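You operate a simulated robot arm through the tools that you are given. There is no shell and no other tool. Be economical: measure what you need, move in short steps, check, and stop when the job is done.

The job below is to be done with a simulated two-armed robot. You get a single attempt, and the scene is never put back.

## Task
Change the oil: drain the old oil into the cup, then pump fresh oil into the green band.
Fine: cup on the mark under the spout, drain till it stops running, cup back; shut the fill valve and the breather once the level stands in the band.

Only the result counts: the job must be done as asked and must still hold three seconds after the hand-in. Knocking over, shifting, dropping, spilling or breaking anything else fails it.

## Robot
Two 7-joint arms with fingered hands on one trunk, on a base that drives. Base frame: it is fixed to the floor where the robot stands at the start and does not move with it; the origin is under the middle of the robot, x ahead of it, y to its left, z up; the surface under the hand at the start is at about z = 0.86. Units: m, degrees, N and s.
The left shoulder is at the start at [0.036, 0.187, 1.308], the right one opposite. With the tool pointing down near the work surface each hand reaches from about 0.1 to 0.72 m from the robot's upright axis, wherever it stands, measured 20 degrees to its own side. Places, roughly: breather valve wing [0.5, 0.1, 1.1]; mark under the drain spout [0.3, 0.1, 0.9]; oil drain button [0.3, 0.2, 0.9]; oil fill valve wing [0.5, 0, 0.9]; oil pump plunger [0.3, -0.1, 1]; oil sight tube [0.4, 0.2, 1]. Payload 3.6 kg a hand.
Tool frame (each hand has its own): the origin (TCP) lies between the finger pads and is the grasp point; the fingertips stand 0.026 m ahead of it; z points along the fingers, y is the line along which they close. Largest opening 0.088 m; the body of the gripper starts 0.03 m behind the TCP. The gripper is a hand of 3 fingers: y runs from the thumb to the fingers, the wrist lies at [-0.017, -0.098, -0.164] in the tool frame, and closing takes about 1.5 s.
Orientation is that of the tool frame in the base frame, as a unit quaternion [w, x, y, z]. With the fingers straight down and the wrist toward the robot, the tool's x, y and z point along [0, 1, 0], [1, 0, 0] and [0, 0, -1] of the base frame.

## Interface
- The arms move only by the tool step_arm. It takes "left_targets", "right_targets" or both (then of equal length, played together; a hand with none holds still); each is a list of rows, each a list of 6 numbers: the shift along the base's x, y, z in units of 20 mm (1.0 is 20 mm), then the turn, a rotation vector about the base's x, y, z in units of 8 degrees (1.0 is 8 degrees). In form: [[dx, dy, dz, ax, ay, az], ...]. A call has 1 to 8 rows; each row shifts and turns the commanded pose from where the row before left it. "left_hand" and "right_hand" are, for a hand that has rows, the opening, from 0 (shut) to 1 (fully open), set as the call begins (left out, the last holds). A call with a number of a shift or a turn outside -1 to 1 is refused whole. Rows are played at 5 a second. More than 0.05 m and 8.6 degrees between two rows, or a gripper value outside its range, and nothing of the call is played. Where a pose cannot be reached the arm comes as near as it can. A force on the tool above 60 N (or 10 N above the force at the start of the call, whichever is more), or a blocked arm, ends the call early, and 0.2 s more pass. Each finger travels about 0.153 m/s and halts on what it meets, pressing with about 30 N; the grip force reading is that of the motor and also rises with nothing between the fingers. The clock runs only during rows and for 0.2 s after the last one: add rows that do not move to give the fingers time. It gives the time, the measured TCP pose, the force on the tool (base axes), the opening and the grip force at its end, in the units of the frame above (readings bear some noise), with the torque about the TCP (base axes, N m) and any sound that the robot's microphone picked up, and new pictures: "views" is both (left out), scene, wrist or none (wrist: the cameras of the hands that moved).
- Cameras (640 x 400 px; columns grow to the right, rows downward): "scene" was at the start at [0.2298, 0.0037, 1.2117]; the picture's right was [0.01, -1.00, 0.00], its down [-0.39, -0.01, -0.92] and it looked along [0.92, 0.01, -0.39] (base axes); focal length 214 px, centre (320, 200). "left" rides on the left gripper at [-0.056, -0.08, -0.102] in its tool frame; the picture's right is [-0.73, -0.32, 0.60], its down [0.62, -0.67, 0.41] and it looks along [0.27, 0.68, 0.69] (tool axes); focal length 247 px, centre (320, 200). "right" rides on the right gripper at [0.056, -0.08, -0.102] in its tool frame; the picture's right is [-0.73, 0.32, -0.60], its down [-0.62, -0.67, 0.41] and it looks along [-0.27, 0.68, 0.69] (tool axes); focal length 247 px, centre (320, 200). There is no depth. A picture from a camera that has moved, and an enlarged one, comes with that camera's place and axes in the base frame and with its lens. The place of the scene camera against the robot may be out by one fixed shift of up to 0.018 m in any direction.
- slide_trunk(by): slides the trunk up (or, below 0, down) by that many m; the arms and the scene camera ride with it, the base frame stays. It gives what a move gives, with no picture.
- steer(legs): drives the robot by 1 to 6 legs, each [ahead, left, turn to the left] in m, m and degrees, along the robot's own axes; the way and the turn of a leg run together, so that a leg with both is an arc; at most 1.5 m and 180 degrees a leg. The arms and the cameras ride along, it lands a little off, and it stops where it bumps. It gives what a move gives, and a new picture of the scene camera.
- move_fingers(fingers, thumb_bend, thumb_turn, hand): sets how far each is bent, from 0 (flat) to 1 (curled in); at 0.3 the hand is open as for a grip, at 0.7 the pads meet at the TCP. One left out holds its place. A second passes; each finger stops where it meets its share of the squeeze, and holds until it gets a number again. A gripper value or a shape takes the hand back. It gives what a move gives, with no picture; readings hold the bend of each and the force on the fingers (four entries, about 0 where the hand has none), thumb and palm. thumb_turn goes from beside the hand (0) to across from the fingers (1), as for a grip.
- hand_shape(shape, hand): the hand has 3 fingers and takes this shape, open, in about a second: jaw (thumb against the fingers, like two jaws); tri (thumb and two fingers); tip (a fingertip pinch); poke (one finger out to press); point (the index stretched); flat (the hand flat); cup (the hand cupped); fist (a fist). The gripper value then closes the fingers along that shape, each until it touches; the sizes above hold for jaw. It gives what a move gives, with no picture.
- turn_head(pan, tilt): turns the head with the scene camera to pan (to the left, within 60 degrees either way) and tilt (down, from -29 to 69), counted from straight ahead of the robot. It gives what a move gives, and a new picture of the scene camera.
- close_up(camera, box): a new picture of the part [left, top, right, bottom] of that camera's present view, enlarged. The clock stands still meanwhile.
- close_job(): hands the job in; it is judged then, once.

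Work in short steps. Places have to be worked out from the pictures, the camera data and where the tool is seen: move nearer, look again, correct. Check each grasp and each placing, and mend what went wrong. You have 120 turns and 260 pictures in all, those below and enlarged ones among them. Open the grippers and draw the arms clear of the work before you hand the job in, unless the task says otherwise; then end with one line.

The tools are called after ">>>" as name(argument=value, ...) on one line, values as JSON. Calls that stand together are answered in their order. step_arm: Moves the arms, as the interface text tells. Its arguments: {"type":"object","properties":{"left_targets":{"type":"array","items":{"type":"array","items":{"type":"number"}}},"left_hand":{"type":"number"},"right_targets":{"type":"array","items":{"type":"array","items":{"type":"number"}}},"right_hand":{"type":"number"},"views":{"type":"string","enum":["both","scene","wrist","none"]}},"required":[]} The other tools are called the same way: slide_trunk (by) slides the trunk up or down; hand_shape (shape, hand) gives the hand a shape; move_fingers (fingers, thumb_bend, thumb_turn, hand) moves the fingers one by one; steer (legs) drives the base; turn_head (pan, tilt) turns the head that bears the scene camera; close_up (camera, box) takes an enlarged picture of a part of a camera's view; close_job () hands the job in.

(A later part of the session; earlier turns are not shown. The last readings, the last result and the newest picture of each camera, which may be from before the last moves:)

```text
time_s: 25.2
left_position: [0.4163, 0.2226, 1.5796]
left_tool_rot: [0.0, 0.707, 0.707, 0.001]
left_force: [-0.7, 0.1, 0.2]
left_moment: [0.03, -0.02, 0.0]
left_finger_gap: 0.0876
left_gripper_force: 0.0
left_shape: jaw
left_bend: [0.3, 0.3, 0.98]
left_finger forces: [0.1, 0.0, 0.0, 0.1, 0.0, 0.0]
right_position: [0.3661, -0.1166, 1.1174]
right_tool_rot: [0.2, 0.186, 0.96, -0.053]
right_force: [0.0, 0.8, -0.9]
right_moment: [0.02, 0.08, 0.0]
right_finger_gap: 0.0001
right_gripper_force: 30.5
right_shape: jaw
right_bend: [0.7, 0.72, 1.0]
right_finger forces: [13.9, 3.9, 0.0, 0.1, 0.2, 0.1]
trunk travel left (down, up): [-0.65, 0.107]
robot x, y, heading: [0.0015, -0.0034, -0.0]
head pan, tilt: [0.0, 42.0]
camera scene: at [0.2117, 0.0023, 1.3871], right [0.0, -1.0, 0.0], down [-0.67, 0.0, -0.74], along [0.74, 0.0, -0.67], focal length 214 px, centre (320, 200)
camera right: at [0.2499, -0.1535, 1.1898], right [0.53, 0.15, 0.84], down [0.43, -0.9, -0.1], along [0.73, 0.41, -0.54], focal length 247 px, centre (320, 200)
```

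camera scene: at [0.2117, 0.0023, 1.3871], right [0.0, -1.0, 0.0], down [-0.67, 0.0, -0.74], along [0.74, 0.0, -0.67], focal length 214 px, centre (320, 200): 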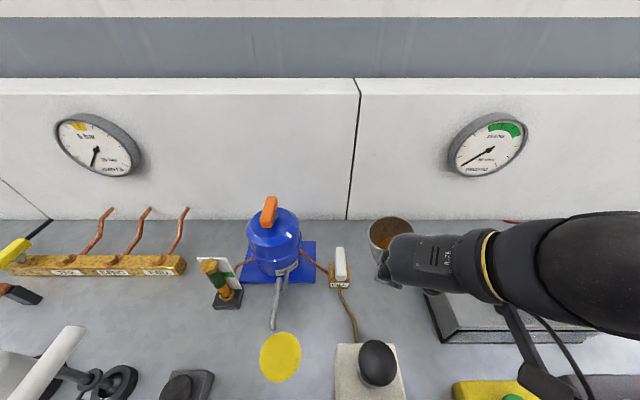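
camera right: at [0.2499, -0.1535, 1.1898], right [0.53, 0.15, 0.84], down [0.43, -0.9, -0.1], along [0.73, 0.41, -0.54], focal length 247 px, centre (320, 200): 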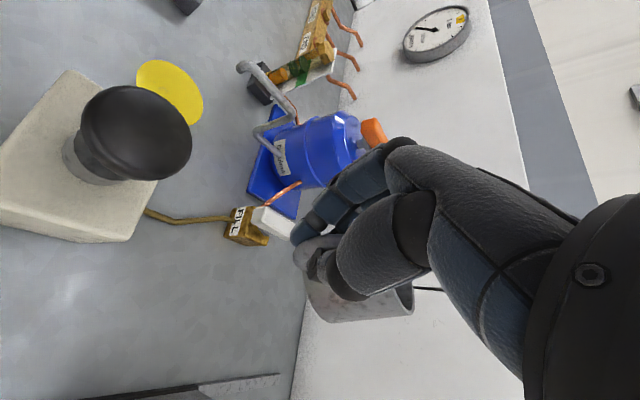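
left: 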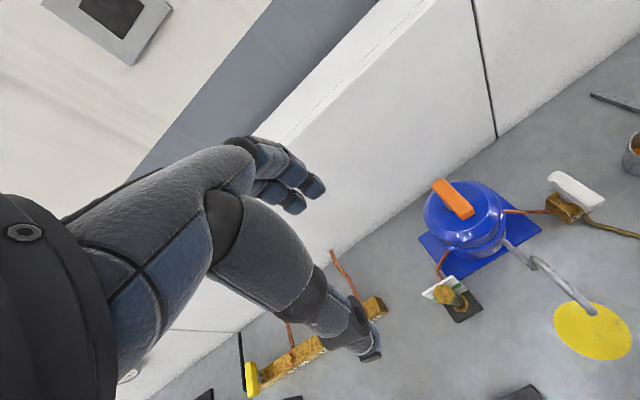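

The cup now sits directly ahead of the TCP by 0.051 m, and the mark is at (0.323, 0.078) with the spout tip near (0.343, 0.082, 0.976). I'll carry the cup over the pump to in front of the spout.

>>> step_arm(right_targets=[[-0.7, 0.5, 0.7, 0, 0, -0.4], [-0.7, 0.8, 0.3, 0, 0, -0.4], [-0.8, 1, 0, 0, 0, -0.4], [-0.8, 1, 0, 0, 0, 0], [-0.8, 1, 0, 0, 0, 0], [-0.8, 1, 0, 0, 0, 0], [-0.8, 1, 0, 0, 0, 0], [-0.8, 1, 0, 0, 0, 0]])

```text
time_s: 27.0
left_position: [0.4175, 0.2233, 1.579]
left_tool_rot: [0.0, 0.707, 0.707, 0.0]
left_force: [-0.6, 0.3, -0.8]
left_moment: [-0.02, 0.01, 0.03]
left_finger_gap: 0.0879
left_gripper_force: 0.2
left_shape: jaw
left_bend: [0.3, 0.3, 0.98]
left_finger forces: [0.1, 0.1, 0.0, 0.1, 0.0, 0.1]
right_position: [0.3362, -0.1044, 1.1617]
right_tool_rot: [0.188, 0.228, 0.953, -0.066]
right_force: [0.0, -0.5, -1.7]
right_moment: [0.01, 0.05, 0.0]
right_finger_gap: 0.0001
right_gripper_force: 29.7
right_shape: jaw
right_bend: [0.7, 0.72, 1.0]
right_finger forces: [13.2, 3.9, 0.0, 0.2, 0.2, 0.1]
right hand out of reach, approached as far as the arm can: row 2, 3, 4, 5, 6, 7, 8
trunk travel left (down, up): [-0.65, 0.107]
robot x, y, heading: [-0.0018, -0.0005, 0.1]
head pan, tilt: [0.0, 42.0]
camera scene: at [0.2133, 0.0026, 1.3869], right [0.0, -1.0, 0.0], down [-0.67, 0.0, -0.74], along [0.74, 0.0, -0.67], focal length 214 px, centre (320, 200)
camera right: at [0.2187, -0.1295, 1.2365], right [0.55, 0.11, 0.82], down [0.34, -0.93, -0.11], along [0.76, 0.34, -0.55], focal length 247 px, centre (320, 200)
```

scene: 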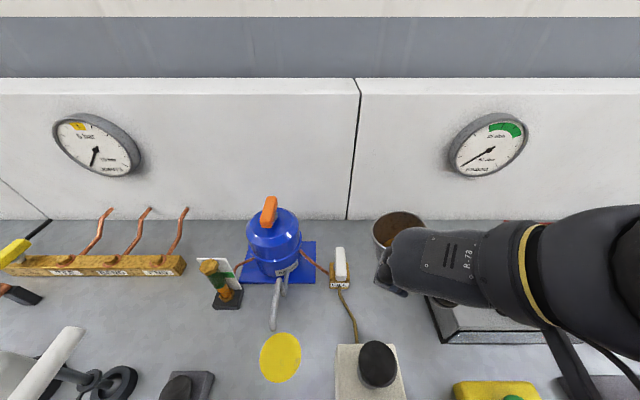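
right: 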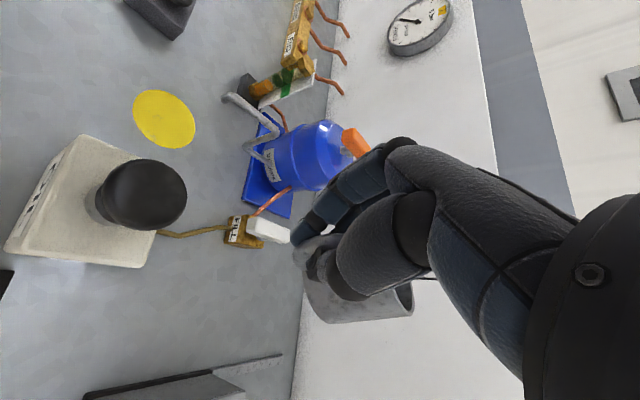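

The arm is too folded for that, but the hand is at the right height. Driving the base back 0.12 m and left 0.18 m carries the cup to the spot with no arm motion.

>>> steer(legs=[[-0.12, 0.18, 0]])

```text
time_s: 28.7
left_position: [0.2943, 0.3997, 1.5801]
left_tool_rot: [0.0, 0.707, 0.707, 0.0]
left_force: [-0.5, 0.1, -0.6]
left_moment: [-0.01, -0.02, 0.03]
left_finger_gap: 0.0876
left_gripper_force: 0.0
left_shape: jaw
left_bend: [0.3, 0.3, 0.98]
left_finger forces: [0.0, 0.0, 0.0, 0.1, 0.0, 0.0]
right_position: [0.2118, 0.0753, 1.1607]
right_tool_rot: [0.191, 0.228, 0.952, -0.066]
right_force: [0.3, -0.8, -1.2]
right_moment: [-0.03, 0.06, 0.01]
right_finger_gap: 0.0002
right_gripper_force: 29.5
right_shape: jaw
right_bend: [0.7, 0.72, 1.0]
right_finger forces: [13.2, 3.9, 0.1, 0.0, 0.1, 0.0]
trunk travel left (down, up): [-0.65, 0.107]
robot x, y, heading: [-0.1236, 0.1794, -0.2]
head pan, tilt: [0.0, 42.0]
camera scene: at [0.0902, 0.1811, 1.387], right [0.0, -1.0, 0.0], down [-0.67, 0.0, -0.74], along [0.74, 0.0, -0.67], focal length 214 px, centre (320, 200)
```

scene: 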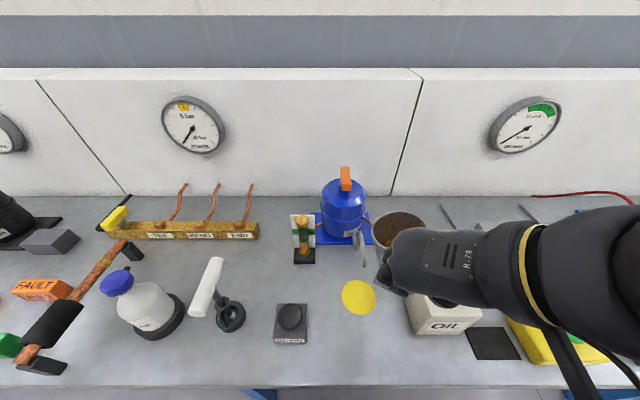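

The cup centre is about (0.265, 0.076), just in front of the spout. Lowering straight down.

>>> step_arm(right_targets=[[0, 0, -1, 0, 0, 0], [0, 0, -1, 0, 0, 0], [0, 0, -1, 0, 0, 0], [0, 0, -1, 0, 0, 0], [0, 0, -1, 0, 0, 0], [0, 0, -1, 0, 0, 0], [0, 0, -1, 0, 0, 0], [0, 0, -1, 0, 0, 0]])

```text
time_s: 30.5
left_position: [0.295, 0.3997, 1.5799]
left_tool_rot: [-0.001, 0.707, 0.707, 0.0]
left_force: [-0.8, 0.3, -0.5]
left_moment: [-0.03, 0.01, 0.02]
left_finger_gap: 0.0879
left_gripper_force: 0.1
left_shape: jaw
left_bend: [0.3, 0.3, 0.98]
left_finger forces: [0.0, 0.1, 0.0, 0.0, 0.0, 0.0]
right_position: [0.2145, 0.0719, 1.1533]
right_tool_rot: [0.186, 0.227, 0.954, -0.067]
right_force: [-0.3, 0.0, -0.3]
right_moment: [-0.01, 0.09, -0.02]
right_finger_gap: 0.0
right_gripper_force: 29.5
right_shape: jaw
right_bend: [0.7, 0.73, 1.0]
right_finger forces: [13.1, 3.9, 0.1, 0.1, 0.2, 0.1]
right hand out of reach, approached as far as the arm can: row 1, 2, 3, 4, 5, 6, 7, 8
trunk travel left (down, up): [-0.65, 0.107]
robot x, y, heading: [-0.1243, 0.1786, -0.0]
head pan, tilt: [0.0, 42.0]
camera scene: at [0.0903, 0.1809, 1.3869], right [0.0, -1.0, 0.0], down [-0.67, 0.0, -0.74], along [0.74, 0.0, -0.67], focal length 214 px, centre (320, 200)
camera right: at [0.0981, 0.0456, 1.2281], right [0.56, 0.11, 0.82], down [0.34, -0.93, -0.11], along [0.75, 0.34, -0.56], focal length 247 px, centre (320, 200)
```

scene: 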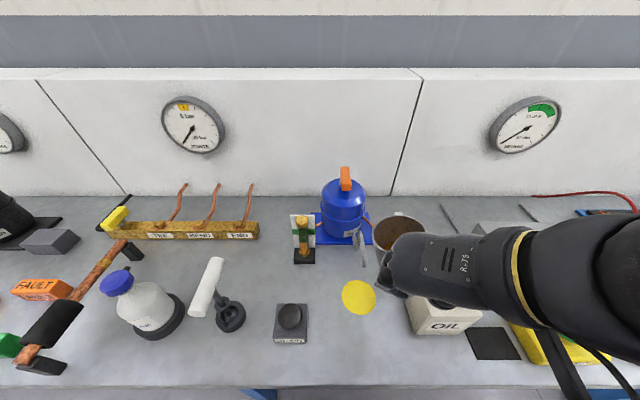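
right: 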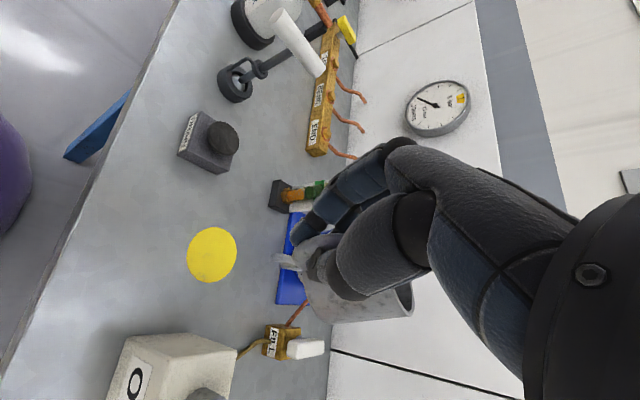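

The arm is at its limit again, but the trunk can lower everything together. I'll slide the trunk down 0.15 m and check.

>>> slide_trunk(by=-0.15)

>>> step_arm(right_targets=[[0, 0, 0, 0, 0, 0]])

```text
time_s: 32.2
left_position: [0.2951, 0.4003, 1.4295]
left_tool_rot: [0.0, 0.707, 0.707, 0.0]
left_force: [-0.3, -0.1, -0.6]
left_moment: [0.02, 0.02, 0.0]
left_finger_gap: 0.0878
left_gripper_force: 0.1
left_shape: jaw
left_bend: [0.3, 0.3, 0.98]
left_finger forces: [0.0, 0.0, 0.0, 0.0, 0.1, 0.1]
right_position: [0.2148, 0.0726, 0.9944]
right_tool_rot: [0.176, 0.227, 0.955, -0.07]
right_force: [1.1, -0.6, -0.9]
right_moment: [-0.02, 0.04, 0.02]
right_finger_gap: 0.0002
right_gripper_force: 30.2
right_shape: jaw
right_bend: [0.7, 0.73, 1.0]
right_finger forces: [12.9, 3.8, 0.0, 0.0, 0.1, 0.1]
trunk travel left (down, up): [-0.5, 0.257]
robot x, y, heading: [-0.1251, 0.1763, -0.1]
head pan, tilt: [0.0, 42.0]
```

```text
time_s: 32.6
left_position: [0.2949, 0.3996, 1.4302]
left_tool_rot: [0.0, 0.707, 0.707, 0.0]
left_force: [0.5, -0.2, 0.2]
left_moment: [0.01, 0.01, 0.02]
left_finger_gap: 0.0877
left_gripper_force: 0.1
left_shape: jaw
left_bend: [0.3, 0.3, 0.98]
left_finger forces: [0.1, 0.1, 0.0, 0.0, 0.0, 0.0]
right_position: [0.2154, 0.0711, 0.9955]
right_tool_rot: [0.175, 0.227, 0.955, -0.07]
right_force: [-0.3, 0.2, -0.5]
right_moment: [0.01, 0.06, 0.0]
right_finger_gap: 0.0
right_gripper_force: 30.3
right_shape: jaw
right_bend: [0.7, 0.73, 1.0]
right_finger forces: [13.0, 3.8, 0.0, 0.1, 0.3, 0.0]
trunk travel left (down, up): [-0.5, 0.257]
robot x, y, heading: [-0.1213, 0.1787, -0.1]
head pan, tilt: [0.0, 42.0]
camera scene: at [0.0949, 0.1808, 1.2341], right [0.0, -1.0, 0.0], down [-0.67, 0.0, -0.74], along [0.74, 0.0, -0.67], focal length 214 px, centre (320, 200)
camera right: at [0.1003, 0.0455, 1.0735], right [0.58, 0.11, 0.81], down [0.34, -0.93, -0.12], along [0.74, 0.34, -0.58], focal length 247 px, centre (320, 200)
```

scene: 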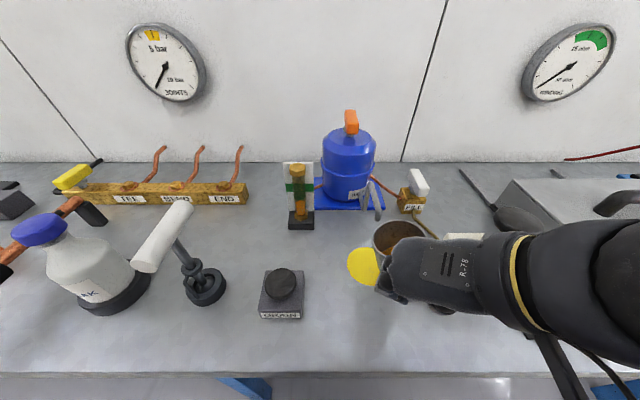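
right: 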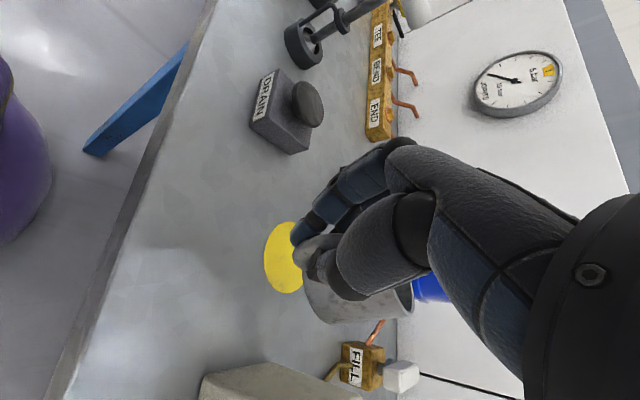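

Nicely placed in front of the spout. I'll lower another 0.075 m so the rim passes under the tip with the bottom still clear of the bench.

>>> slide_trunk(by=-0.075)

>>> step_arm(right_targets=[[0.3, 0.1, 0, 0, 0, 0], [0.4, 0.1, 0, 0, 0, 0]])

>>> close_up(camera="scene", box=[300, 120, 500, 245])

```text
time_s: 33.8
left_position: [0.2951, 0.3994, 1.3549]
left_tool_rot: [0.0, 0.707, 0.707, 0.0]
left_force: [-0.2, -0.2, 0.2]
left_moment: [0.01, -0.03, 0.01]
left_finger_gap: 0.088
left_gripper_force: 0.0
left_shape: jaw
left_bend: [0.3, 0.3, 0.98]
left_finger forces: [0.0, 0.1, 0.0, 0.0, 0.0, 0.0]
right_position: [0.216, 0.0715, 0.9181]
right_tool_rot: [0.168, 0.225, 0.957, -0.071]
right_force: [0.8, 0.4, -0.3]
right_moment: [0.02, 0.05, -0.01]
right_finger_gap: 0.0
right_gripper_force: 29.9
right_shape: jaw
right_bend: [0.7, 0.73, 1.0]
right_finger forces: [12.9, 3.7, 0.0, 0.1, 0.1, 0.1]
trunk travel left (down, up): [-0.425, 0.332]
robot x, y, heading: [-0.1215, 0.1809, 0.0]
head pan, tilt: [0.0, 42.0]
```

```text
time_s: 34.4
left_position: [0.2952, 0.4019, 1.3549]
left_tool_rot: [0.0, 0.707, 0.707, 0.0]
left_force: [-0.7, 0.5, -1.0]
left_moment: [-0.02, -0.01, 0.03]
left_finger_gap: 0.0875
left_gripper_force: 0.0
left_shape: jaw
left_bend: [0.3, 0.3, 0.98]
left_finger forces: [0.0, 0.1, 0.0, 0.0, 0.1, 0.0]
right_position: [0.2303, 0.076, 0.9177]
right_tool_rot: [0.168, 0.223, 0.958, -0.071]
right_force: [0.3, -0.3, -0.8]
right_moment: [0.02, 0.03, 0.0]
right_finger_gap: 0.0
right_gripper_force: 30.0
right_shape: jaw
right_bend: [0.7, 0.73, 1.0]
right_finger forces: [12.8, 3.8, 0.0, 0.0, 0.2, 0.0]
trunk travel left (down, up): [-0.425, 0.332]
robot x, y, heading: [-0.121, 0.1814, -0.0]
head pan, tilt: [0.0, 42.0]
camera scene: at [0.1008, 0.1809, 1.1556], right [0.0, -1.0, 0.0], down [-0.67, 0.0, -0.74], along [0.74, 0.0, -0.67], focal length 214 px, centre (320, 200)
camera right: at [0.1177, 0.0485, 0.9982], right [0.59, 0.11, 0.8], down [0.34, -0.93, -0.12], along [0.73, 0.35, -0.59], focal length 247 px, centre (320, 200)
```

scene: 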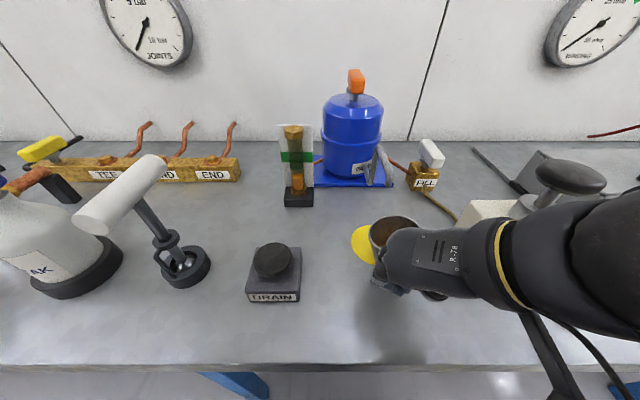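
right: 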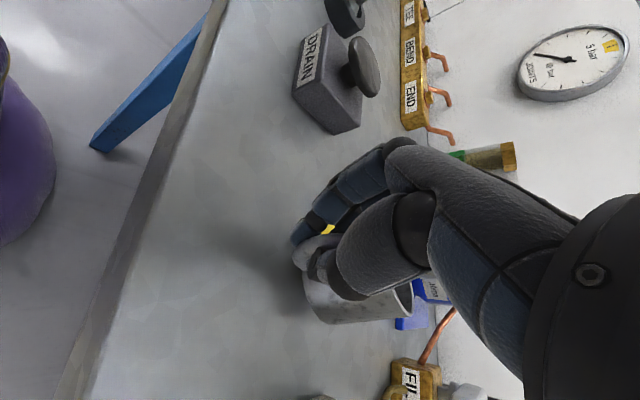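

```text
3.20 times, centred on (400, 182) of scene
camera zoom: at [0.1008, 0.1809, 1.1556], right [0.0, -1.0, 0.0], down [-0.67, 0.0, -0.74], along [0.74, 0.0, -0.67], focal length 686 px, centre (64, 256)
```

zoom: 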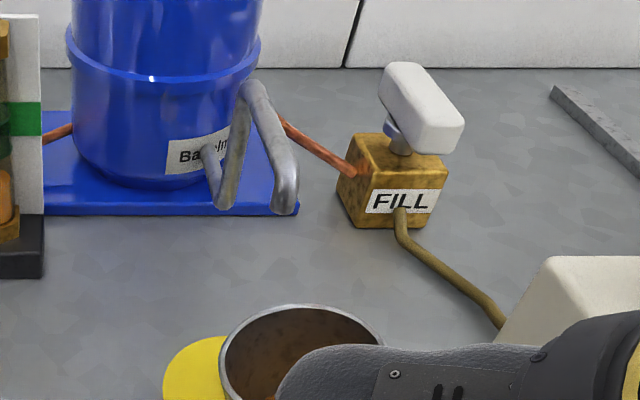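

The cup centre is about (0.278, 0.077) with the rim below the spout tip. I'll move it forward 5 cm under the spout.

>>> step_arm(right_targets=[[0.5, 0, 0, 0, 0, 0], [0.5, 0, 0, 0, 0, 0], [0.5, 0, 0, 0, 0, 0], [0.5, 0, 0, 0, 0, 0], [0.4, 0, 0, 0, 0, 0]])

>>> close_up(camera="scene", box=[300, 120, 500, 245])

```text
time_s: 35.6
left_position: [0.2941, 0.4001, 1.3556]
left_tool_rot: [0.0, 0.708, 0.706, -0.001]
left_force: [0.1, 0.7, -0.2]
left_moment: [0.04, 0.01, -0.01]
left_finger_gap: 0.0875
left_gripper_force: 0.1
left_shape: jaw
left_bend: [0.3, 0.3, 0.98]
left_finger forces: [0.0, 0.0, 0.0, 0.0, 0.0, 0.1]
right_position: [0.2792, 0.0759, 0.9182]
right_tool_rot: [0.168, 0.224, 0.957, -0.071]
right_force: [-0.2, -0.3, -1.3]
right_moment: [0.01, 0.03, 0.02]
right_finger_gap: 0.0
right_gripper_force: 29.9
right_shape: jaw
right_bend: [0.7, 0.73, 1.0]
right_finger forces: [12.5, 3.6, 0.1, 0.0, 0.2, 0.0]
trunk travel left (down, up): [-0.425, 0.332]
robot x, y, heading: [-0.1201, 0.1757, -0.0]
head pan, tilt: [0.0, 42.0]
camera scene: at [0.1008, 0.1808, 1.1556], right [0.0, -1.0, 0.0], down [-0.67, 0.0, -0.74], along [0.74, 0.0, -0.67], focal length 214 px, centre (320, 200)
camera right: at [0.1651, 0.0488, 0.9972], right [0.59, 0.11, 0.8], down [0.34, -0.93, -0.12], along [0.73, 0.35, -0.59], focal length 247 px, centre (320, 200)
```

scene: 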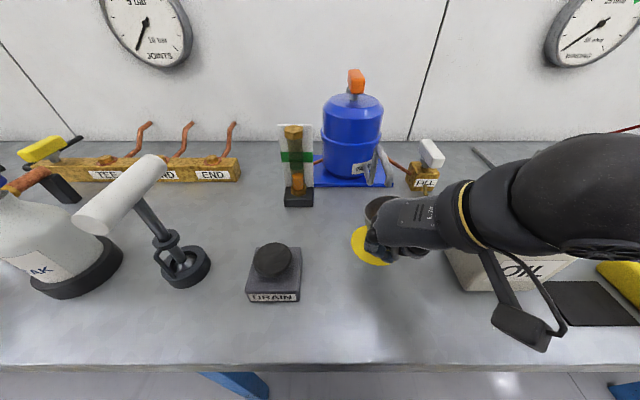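
right: 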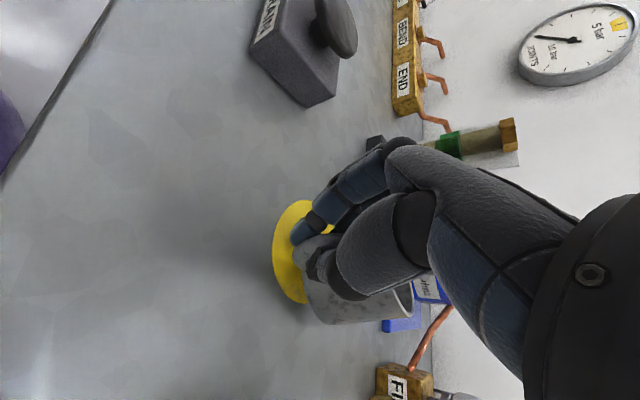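

```text
3.20 times, centred on (400, 182) of scene
camera zoom: at [0.1008, 0.1808, 1.1556], right [0.0, -1.0, 0.0], down [-0.67, 0.0, -0.74], along [0.74, 0.0, -0.67], focal length 686 px, centre (64, 256)
```

zoom: 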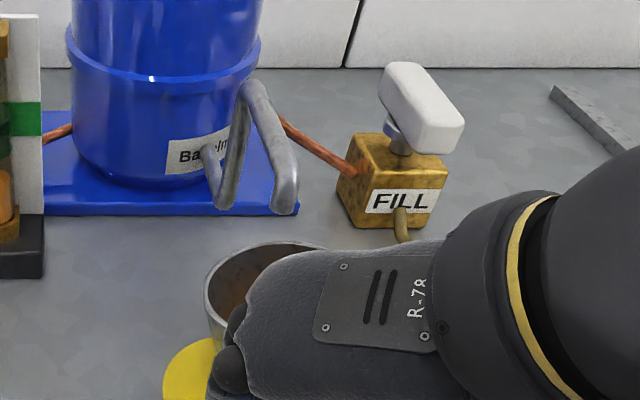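

The cup centre is near (0.323, 0.077), within a few mm of the mark's centre and under the tip. I'll nudge it 4 mm forward and lower it to contact.

>>> step_arm(right_targets=[[0.2, 0, -0.2, 0, 0, 0], [0, 0, -0.2, 0, 0, 0], [0, 0, -0.2, 0, 0, 0]], views="none")

>>> close_up(camera="right", box=[220, 180, 440, 350])

```text
time_s: 36.4
left_position: [0.2946, 0.4006, 1.3549]
left_tool_rot: [0.001, 0.707, 0.707, 0.0]
left_force: [-0.1, 0.6, 0.2]
left_moment: [-0.02, -0.02, 0.0]
left_finger_gap: 0.0878
left_gripper_force: 0.0
left_shape: jaw
left_bend: [0.3, 0.3, 0.98]
left_finger forces: [0.0, 0.0, 0.0, 0.0, 0.0, 0.1]
right_position: [0.2825, 0.0767, 0.9047]
right_tool_rot: [0.169, 0.223, 0.957, -0.07]
right_force: [-1.1, 0.2, 2.8]
right_moment: [0.04, -0.09, -0.02]
right_finger_gap: 0.0
right_gripper_force: 29.6
right_shape: jaw
right_bend: [0.7, 0.73, 1.0]
right_finger forces: [12.2, 0.3, 0.0, 0.1, 1.2, 0.0]
trunk travel left (down, up): [-0.425, 0.332]
robot x, y, heading: [-0.1247, 0.1779, 0.1]
head pan, tilt: [0.0, 42.0]
```

```text
2.35 times, centred on (330, 265) of right
camera zoom: at [0.1682, 0.0493, 0.9857], right [0.59, 0.11, 0.8], down [0.34, -0.93, -0.12], along [0.73, 0.35, -0.59], focal length 581 px, centre (296, 47)
```

zoom: 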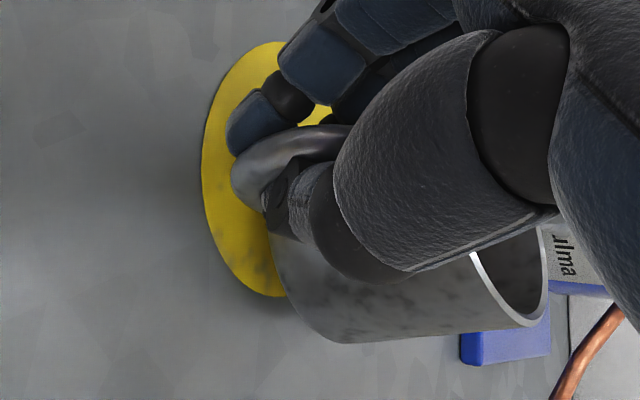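

The cup touches the bench, but the wrist view suggests it stands about 3 cm beyond the mark's centre while the scene view says otherwise. I'll check with the left hand's camera.

>>> close_up(camera="left", box=[320, 100, 640, 400])

>>> close_up(camera="scene", box=[330, 150, 450, 290])

```text
1.33 times, centred on (480, 250) of left
camera zoom: at [0.2132, 0.3447, 1.4573], right [-0.32, -0.73, -0.6], down [-0.66, 0.62, -0.41], along [0.68, 0.27, -0.69], focal length 329 px, centre (107, 133)
```

zoom: 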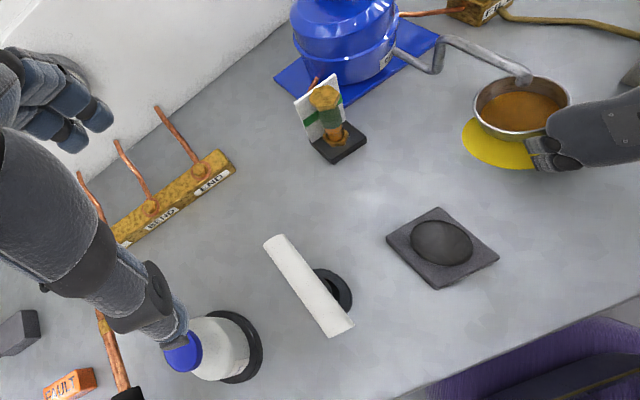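

```text
2.86 times, centred on (390, 220) of scene
camera zoom: at [0.1005, 0.1808, 1.1557], right [0.0, -1.0, 0.0], down [-0.67, 0.0, -0.74], along [0.74, 0.0, -0.67], focal length 613 px, centre (120, 143)
```

zoom: 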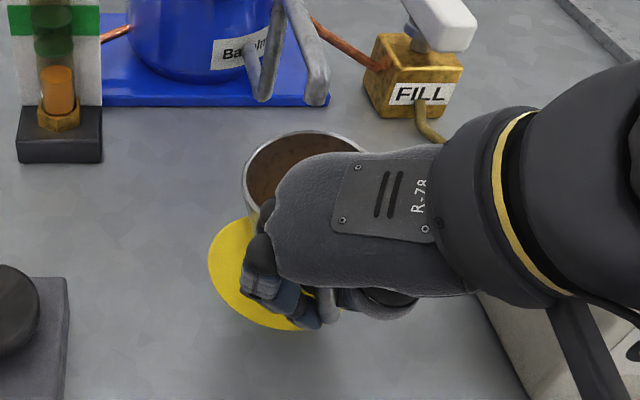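

The three views put the cup off the mark's centre by roughly (+0.018, -0.015). I'll lift it slightly, shift by (-0.014, +0.014) and set it down again.

>>> step_arm(right_targets=[[0, 0, 0.4, 0, 0, 0], [-0.35, 0.35, 0, 0, 0, 0], [-0.35, 0.35, 0, 0, 0, 0], [0, 0, -0.3, 0, 0, 0], [0, 0, -0.15, 0, 0, 0]], views="wrist")

>>> close_up(camera="left", box=[480, 80, 640, 240])

>>> close_up(camera="right", box=[220, 180, 440, 350])

```text
time_s: 37.6
left_position: [0.2936, 0.4002, 1.3553]
left_tool_rot: [0.0, 0.707, 0.707, 0.0]
left_force: [1.3, 0.0, 0.1]
left_moment: [0.01, -0.01, 0.03]
left_finger_gap: 0.0878
left_gripper_force: 0.0
left_shape: jaw
left_bend: [0.3, 0.3, 0.98]
left_finger forces: [0.0, 0.0, 0.1, 0.0, 0.0, 0.1]
right_position: [0.2669, 0.0886, 0.9041]
right_tool_rot: [0.169, 0.224, 0.957, -0.072]
right_force: [-1.3, 0.3, 3.4]
right_moment: [0.02, -0.13, 0.02]
right_finger_gap: 0.0
right_gripper_force: 30.0
right_shape: jaw
right_bend: [0.7, 0.73, 1.0]
right_finger forces: [11.6, 0.2, 0.1, 0.0, 2.3, 0.0]
trunk travel left (down, up): [-0.425, 0.332]
robot x, y, heading: [-0.1231, 0.1805, -0.1]
head pan, tilt: [0.0, 42.0]
camera right: at [0.1542, 0.0626, 0.9844], right [0.59, 0.11, 0.8], down [0.34, -0.93, -0.12], along [0.73, 0.35, -0.59], focal length 247 px, centre (320, 200)
```

right: 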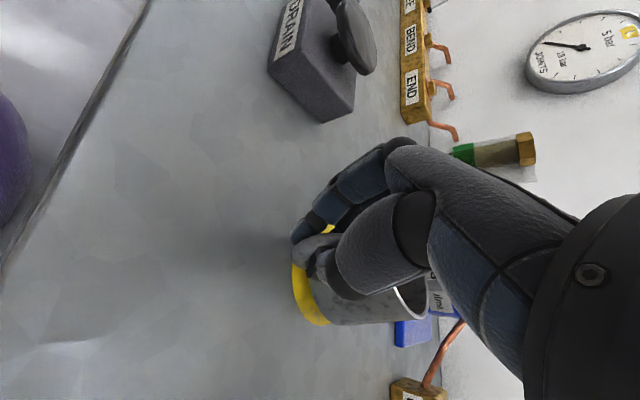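

```text
2.50 times, centred on (560, 160) of left
camera zoom: at [0.2129, 0.3448, 1.4574], right [-0.32, -0.73, -0.6], down [-0.66, 0.62, -0.41], along [0.68, 0.27, -0.69], focal length 617 px, centre (-280, 300)
```

zoom: 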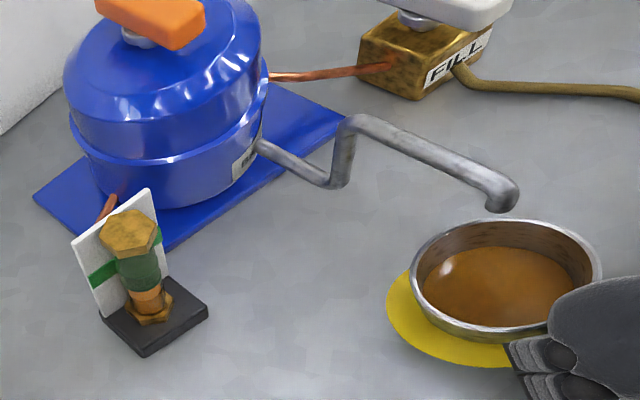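

```text
2.35 times, centred on (330, 265) of right
camera zoom: at [0.1542, 0.0626, 0.9844], right [0.59, 0.11, 0.8], down [0.34, -0.93, -0.12], along [0.73, 0.35, -0.59], focal length 581 px, centre (296, 47)
```

zoom: 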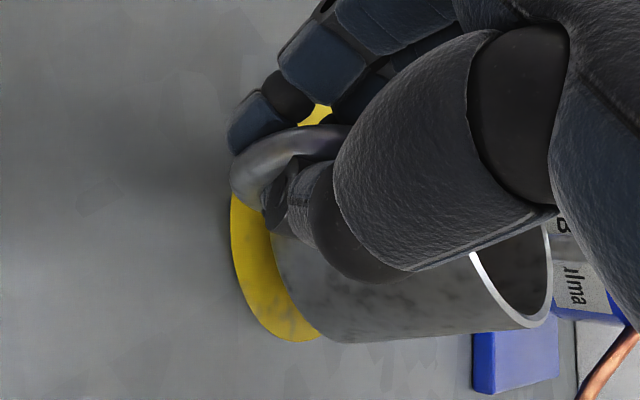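

The cup is well on the mark and the spout tip lies over its opening. Releasing the handle.

>>> step_arm(right_targets=[[0, 0, 0, 0, 0, 0], [0, 0, 0, 0, 0, 0], [0, 0, 0, 0, 0, 0], [0, 0, 0, 0, 0, 0], [0, 0, 0, 0, 0, 0]], right_hand=0.5, views="wrist")

>>> close_up(camera="left", box=[480, 80, 640, 240])

```text
time_s: 38.8
left_position: [0.2949, 0.4002, 1.3551]
left_tool_rot: [0.0, 0.707, 0.707, 0.0]
left_force: [0.6, -0.1, -0.6]
left_moment: [0.01, 0.01, 0.01]
left_finger_gap: 0.0874
left_gripper_force: 0.0
left_shape: jaw
left_bend: [0.3, 0.3, 0.98]
left_finger forces: [0.1, 0.1, 0.1, 0.0, 0.0, 0.0]
right_position: [0.2674, 0.0893, 0.9042]
right_tool_rot: [0.167, 0.225, 0.957, -0.071]
right_force: [-0.3, 0.6, 0.5]
right_moment: [0.0, -0.01, 0.01]
right_finger_gap: 0.0435
right_gripper_force: 0.0
right_shape: jaw
right_bend: [0.43, 0.68, 1.0]
right_finger forces: [0.0, 0.0, 0.0, 0.0, 0.0, 0.0]
trunk travel left (down, up): [-0.425, 0.332]
robot x, y, heading: [-0.1223, 0.1796, 0.1]
head pan, tilt: [0.0, 42.0]
camera right: at [0.1544, 0.0623, 0.984], right [0.59, 0.11, 0.8], down [0.34, -0.93, -0.12], along [0.73, 0.35, -0.59], focal length 247 px, centre (320, 200)
```

right: 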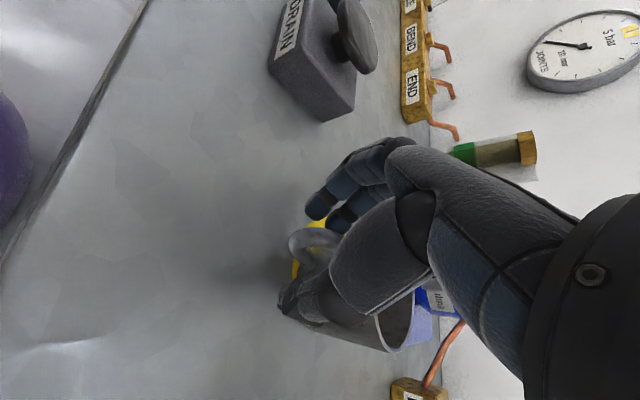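

```text
2.50 times, centred on (560, 160) of left
camera zoom: at [0.2134, 0.3447, 1.4573], right [-0.32, -0.73, -0.6], down [-0.66, 0.62, -0.41], along [0.68, 0.27, -0.69], focal length 617 px, centre (-280, 300)
```

zoom: 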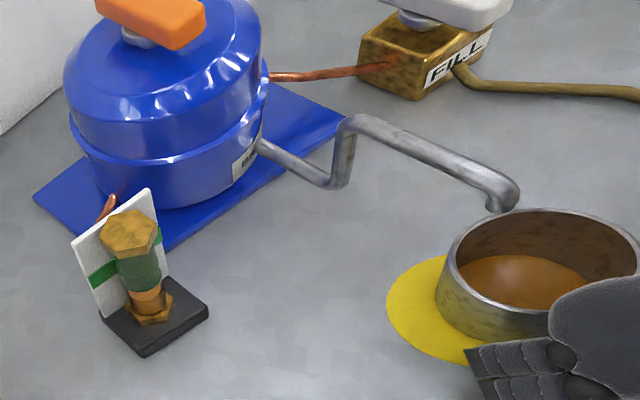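

Releasing dragged the cup about 2.5 cm to the right, because the thumb had hooked through the handle. I'll regrip, which pulls it back as before, shift 2.4 cm left to allow for that, and release again.

>>> step_arm(right_targets=[[0, 0, 0, 0, 0, 0], [0, 0, 0, 0, 0, 0], [0, 0, 0, 0, 0, 0], [0, 0, 0, 0, 0, 0], [0, 0, 0, 0, 0, 0]], right_hand=0, views="none")

>>> close_up(camera="left", box=[480, 80, 640, 240])

>>> close_up(camera="right", box=[220, 180, 440, 350])

```text
time_s: 40.0
left_position: [0.2941, 0.4, 1.3548]
left_tool_rot: [0.0, 0.706, 0.708, 0.0]
left_force: [0.1, 0.2, -0.2]
left_moment: [-0.01, -0.03, -0.01]
left_finger_gap: 0.0878
left_gripper_force: 0.0
left_shape: jaw
left_bend: [0.3, 0.3, 0.98]
left_finger forces: [0.0, 0.0, 0.1, 0.0, 0.0, 0.1]
right_position: [0.2674, 0.0887, 0.9042]
right_tool_rot: [0.169, 0.225, 0.957, -0.071]
right_force: [-0.1, -0.2, 1.0]
right_moment: [0.02, -0.09, -0.05]
right_finger_gap: 0.0
right_gripper_force: 30.6
right_shape: jaw
right_bend: [0.7, 0.72, 1.0]
right_finger forces: [18.4, 1.9, 0.1, 0.0, 27.5, 0.0]
trunk travel left (down, up): [-0.425, 0.332]
robot x, y, heading: [-0.1214, 0.184, 0.1]
head pan, tilt: [0.0, 42.0]
```

```text
2.50 times, centred on (560, 160) of left
camera zoom: at [0.2133, 0.3446, 1.4573], right [-0.32, -0.73, -0.6], down [-0.66, 0.62, -0.41], along [0.68, 0.27, -0.69], focal length 617 px, centre (-280, 300)
```

zoom: 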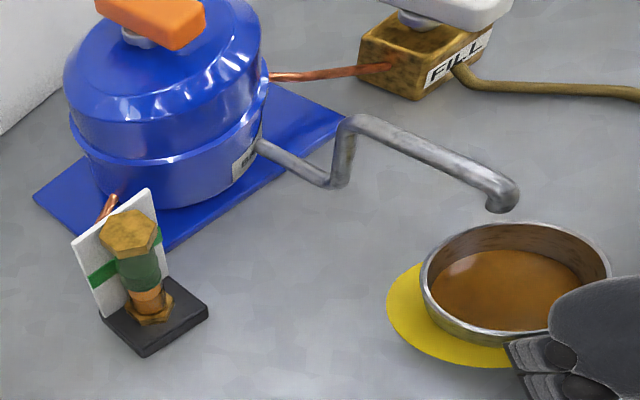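

```text
2.35 times, centred on (330, 265) of right
camera zoom: at [0.1545, 0.0622, 0.9841], right [0.59, 0.11, 0.8], down [0.34, -0.93, -0.12], along [0.73, 0.35, -0.59], focal length 581 px, centre (296, 47)
```

zoom: 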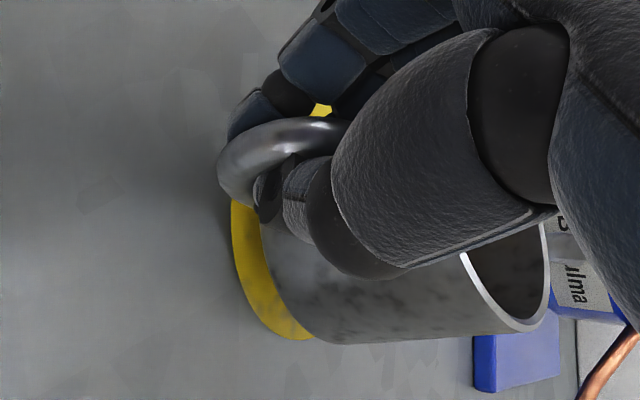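

Regripped with a firm pinch. I'll slide the cup 2 cm left, release and inspect.

>>> step_arm(right_targets=[[0, 0, 0.1, 0, 0, 0], [0, 0.5, 0, 0, 0, 0], [0, 0.5, 0, 0, 0, 0], [0, 0, -0.1, 0, 0, 0]], views="none")

>>> step_arm(right_targets=[[0, 0, 0, 0, 0, 0], [0, 0, 0, 0, 0, 0], [0, 0, 0, 0, 0, 0], [0, 0, 0, 0, 0, 0]], right_hand=0.55, views="wrist")

>>> close_up(camera="left", box=[480, 80, 640, 240])

```text
time_s: 41.0
left_position: [0.2938, 0.3998, 1.3557]
left_tool_rot: [0.0, 0.707, 0.707, 0.0]
left_force: [-0.1, 0.7, 0.0]
left_moment: [0.0, 0.01, 0.01]
left_finger_gap: 0.0877
left_gripper_force: 0.0
left_shape: jaw
left_bend: [0.3, 0.3, 0.98]
left_finger forces: [0.1, 0.1, 0.0, 0.0, 0.0, 0.0]
right_position: [0.2679, 0.1101, 0.9052]
right_tool_rot: [0.168, 0.224, 0.957, -0.07]
right_force: [-1.5, -0.4, 5.4]
right_moment: [0.03, -0.18, -0.02]
right_finger_gap: 0.0
right_gripper_force: 29.8
right_shape: jaw
right_bend: [0.7, 0.72, 1.0]
right_finger forces: [17.0, 4.3, 0.1, 0.0, 7.9, 0.1]
trunk travel left (down, up): [-0.425, 0.332]
robot x, y, heading: [-0.1195, 0.1797, 0.0]
head pan, tilt: [0.0, 42.0]
```

```text
time_s: 42.0
left_position: [0.2944, 0.3989, 1.3549]
left_tool_rot: [-0.001, 0.707, 0.707, 0.0]
left_force: [-0.2, -0.5, -0.5]
left_moment: [0.0, 0.01, -0.03]
left_finger_gap: 0.0878
left_gripper_force: 0.0
left_shape: jaw
left_bend: [0.3, 0.3, 0.98]
left_finger forces: [0.0, 0.0, 0.0, 0.0, 0.0, 0.0]
right_position: [0.2672, 0.1093, 0.9047]
right_tool_rot: [0.167, 0.225, 0.958, -0.07]
right_force: [-0.4, 0.3, 0.4]
right_moment: [-0.01, -0.04, -0.01]
right_finger_gap: 0.0478
right_gripper_force: 0.0
right_shape: jaw
right_bend: [0.41, 0.65, 1.0]
right_finger forces: [0.0, 0.1, 0.0, 0.0, 0.1, 0.1]
trunk travel left (down, up): [-0.425, 0.332]
robot x, y, heading: [-0.1235, 0.1774, 0.1]
head pan, tilt: [0.0, 42.0]
camera right: at [0.155, 0.0832, 0.9843], right [0.59, 0.11, 0.8], down [0.34, -0.93, -0.12], along [0.73, 0.35, -0.59], focal length 247 px, centre (320, 200)
```

right: 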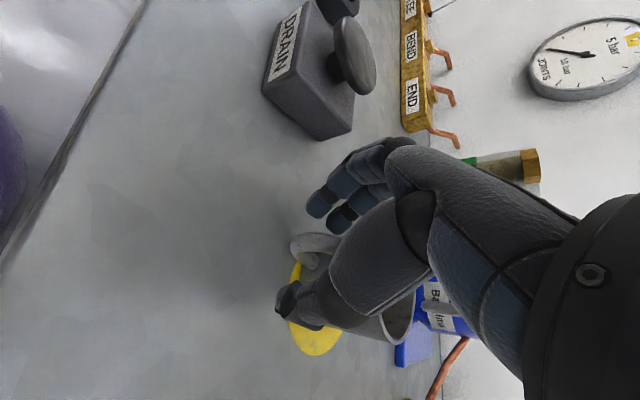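

```text
2.50 times, centred on (560, 160) of left
camera zoom: at [0.2133, 0.3447, 1.4573], right [-0.32, -0.73, -0.6], down [-0.66, 0.62, -0.41], along [0.68, 0.27, -0.69], focal length 617 px, centre (-280, 300)
```

zoom: 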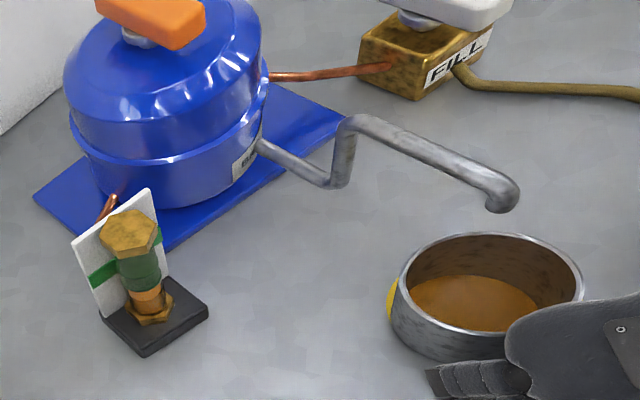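

The cup is within about 1 cm of the mark's centre but slightly left and near, so the tip is towards the far side of the rim. One small correction: regrip, slide (+8, -8 mm), release.

>>> step_arm(right_targets=[[0, 0, 0, 0, 0, 0], [0, 0, 0, 0, 0, 0], [0, 0, 0, 0, 0, 0], [0, 0, 0, 0, 0, 0], [0.2, -0.2, 0, 0, 0, 0], [0.2, -0.2, 0, 0, 0, 0], [0, 0, 0, 0, 0, 0]], right_hand=0, views="none")

>>> step_arm(right_targets=[[0, 0, 0, 0, 0, 0], [0, 0, 0, 0, 0, 0], [0, 0, 0, 0, 0, 0], [0, 0, 0, 0, 0, 0]], right_hand=0.55, views="wrist")

>>> close_up(camera="left", box=[480, 80, 640, 240])

```text
time_s: 43.6
left_position: [0.2943, 0.401, 1.3548]
left_tool_rot: [0.0, 0.707, 0.707, 0.0]
left_force: [-0.3, -0.7, 0.2]
left_moment: [-0.02, -0.02, -0.01]
left_finger_gap: 0.0879
left_gripper_force: 0.1
left_shape: jaw
left_bend: [0.3, 0.3, 0.98]
left_finger forces: [0.0, 0.0, 0.0, 0.0, 0.0, 0.0]
right_position: [0.2744, 0.1016, 0.9039]
right_tool_rot: [0.168, 0.225, 0.957, -0.069]
right_force: [0.1, 1.2, 2.7]
right_moment: [0.14, -0.18, 0.08]
right_finger_gap: 0.0
right_gripper_force: 30.1
right_shape: jaw
right_bend: [0.7, 0.73, 1.0]
right_finger forces: [13.4, 1.6, 0.0, 0.0, 6.9, 0.0]
trunk travel left (down, up): [-0.425, 0.332]
robot x, y, heading: [-0.1257, 0.1797, -0.3]
head pan, tilt: [0.0, 42.0]
```

```text
time_s: 44.6
left_position: [0.2947, 0.4004, 1.3547]
left_tool_rot: [0.0, 0.707, 0.707, 0.001]
left_force: [-0.8, 0.2, 0.3]
left_moment: [-0.01, -0.01, -0.01]
left_finger_gap: 0.0876
left_gripper_force: 0.2
left_shape: jaw
left_bend: [0.3, 0.3, 0.98]
left_finger forces: [0.1, 0.0, 0.0, 0.0, 0.1, 0.0]
right_position: [0.2764, 0.1015, 0.904]
right_tool_rot: [0.167, 0.225, 0.957, -0.071]
right_force: [0.1, 0.0, -0.1]
right_moment: [0.01, -0.02, 0.0]
right_finger_gap: 0.0479
right_gripper_force: 0.1
right_shape: jaw
right_bend: [0.41, 0.65, 1.0]
right_finger forces: [0.1, 0.0, 0.0, 0.0, 0.0, 0.0]
trunk travel left (down, up): [-0.425, 0.332]
robot x, y, heading: [-0.125, 0.1756, -0.2]
head pan, tilt: [0.0, 42.0]
camera right: at [0.1622, 0.0745, 0.984], right [0.59, 0.11, 0.8], down [0.34, -0.93, -0.12], along [0.73, 0.35, -0.59], focal length 247 px, centre (320, 200)
```

right: 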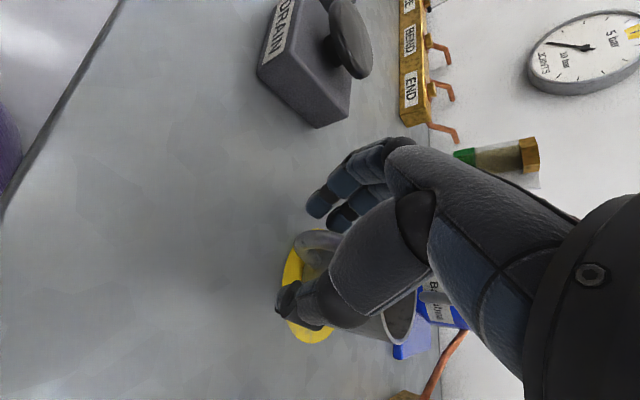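

```text
2.50 times, centred on (560, 160) of left
camera zoom: at [0.2133, 0.3447, 1.4573], right [-0.32, -0.73, -0.6], down [-0.66, 0.62, -0.41], along [0.68, 0.27, -0.69], focal length 617 px, centre (-280, 300)
```

zoom: 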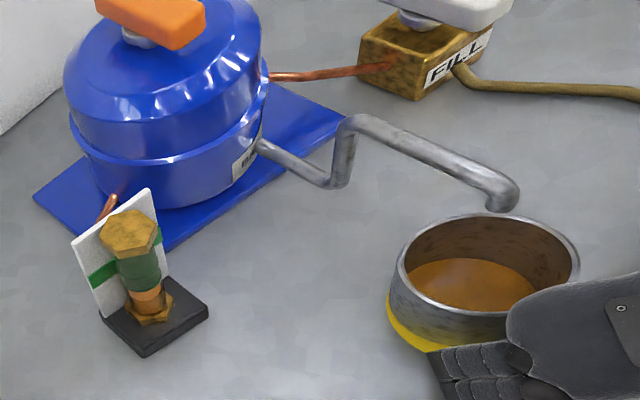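

The cup now stands on the mark within 1 cm, with the tip over the rim's middle third. I'll raise the right hand straight up, watching the cup.

>>> step_arm(right_targets=[[0, 0, 0.3, 0, 0, 0], [0, 0, 0.3, 0, 0, 0], [0, 0, 0.3, 0, 0, 0]], views="wrist")

>>> close_up(camera="left", box=[480, 80, 640, 240])

```text
time_s: 45.4
left_position: [0.295, 0.4012, 1.3544]
left_tool_rot: [0.0, 0.708, 0.707, 0.0]
left_force: [0.7, 0.1, -0.3]
left_moment: [-0.03, 0.0, -0.01]
left_finger_gap: 0.0881
left_gripper_force: 0.1
left_shape: jaw
left_bend: [0.3, 0.3, 0.98]
left_finger forces: [0.0, 0.0, 0.0, 0.0, 0.0, 0.0]
right_position: [0.2762, 0.1031, 0.9233]
right_tool_rot: [0.168, 0.225, 0.957, -0.071]
right_force: [0.4, 0.8, -0.2]
right_moment: [0.02, -0.03, 0.0]
right_finger_gap: 0.048
right_gripper_force: 0.0
right_shape: jaw
right_bend: [0.41, 0.65, 1.0]
right_finger forces: [0.1, 0.1, 0.0, 0.0, 0.0, 0.1]
trunk travel left (down, up): [-0.425, 0.332]
robot x, y, heading: [-0.121, 0.1767, 0.1]
head pan, tilt: [0.0, 42.0]
camera right: at [0.1628, 0.0753, 1.0023], right [0.59, 0.11, 0.8], down [0.34, -0.93, -0.12], along [0.73, 0.35, -0.59], focal length 247 px, centre (320, 200)
```

right: 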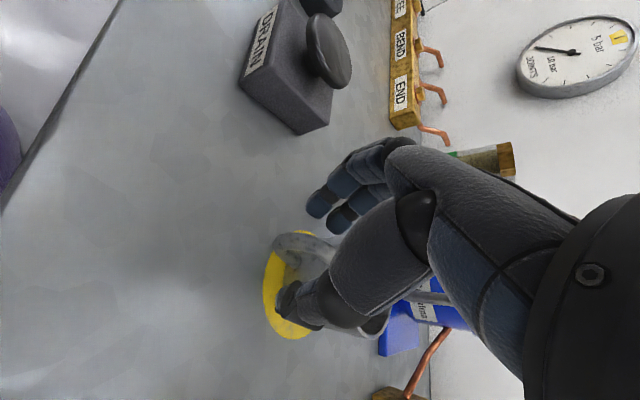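

```text
2.50 times, centred on (560, 160) of left
camera zoom: at [0.2134, 0.3448, 1.4573], right [-0.32, -0.73, -0.6], down [-0.66, 0.62, -0.41], along [0.68, 0.27, -0.69], focal length 617 px, centre (-280, 300)
```

zoom: 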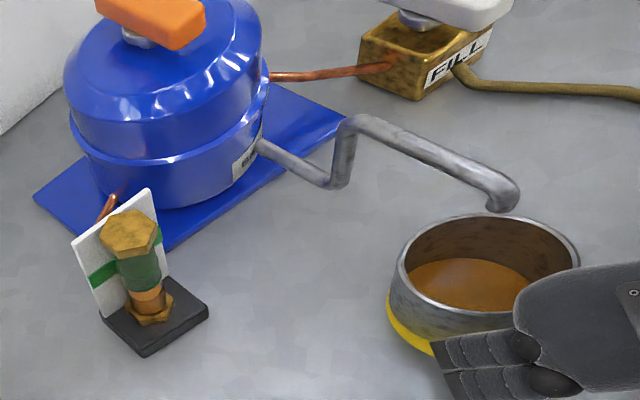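

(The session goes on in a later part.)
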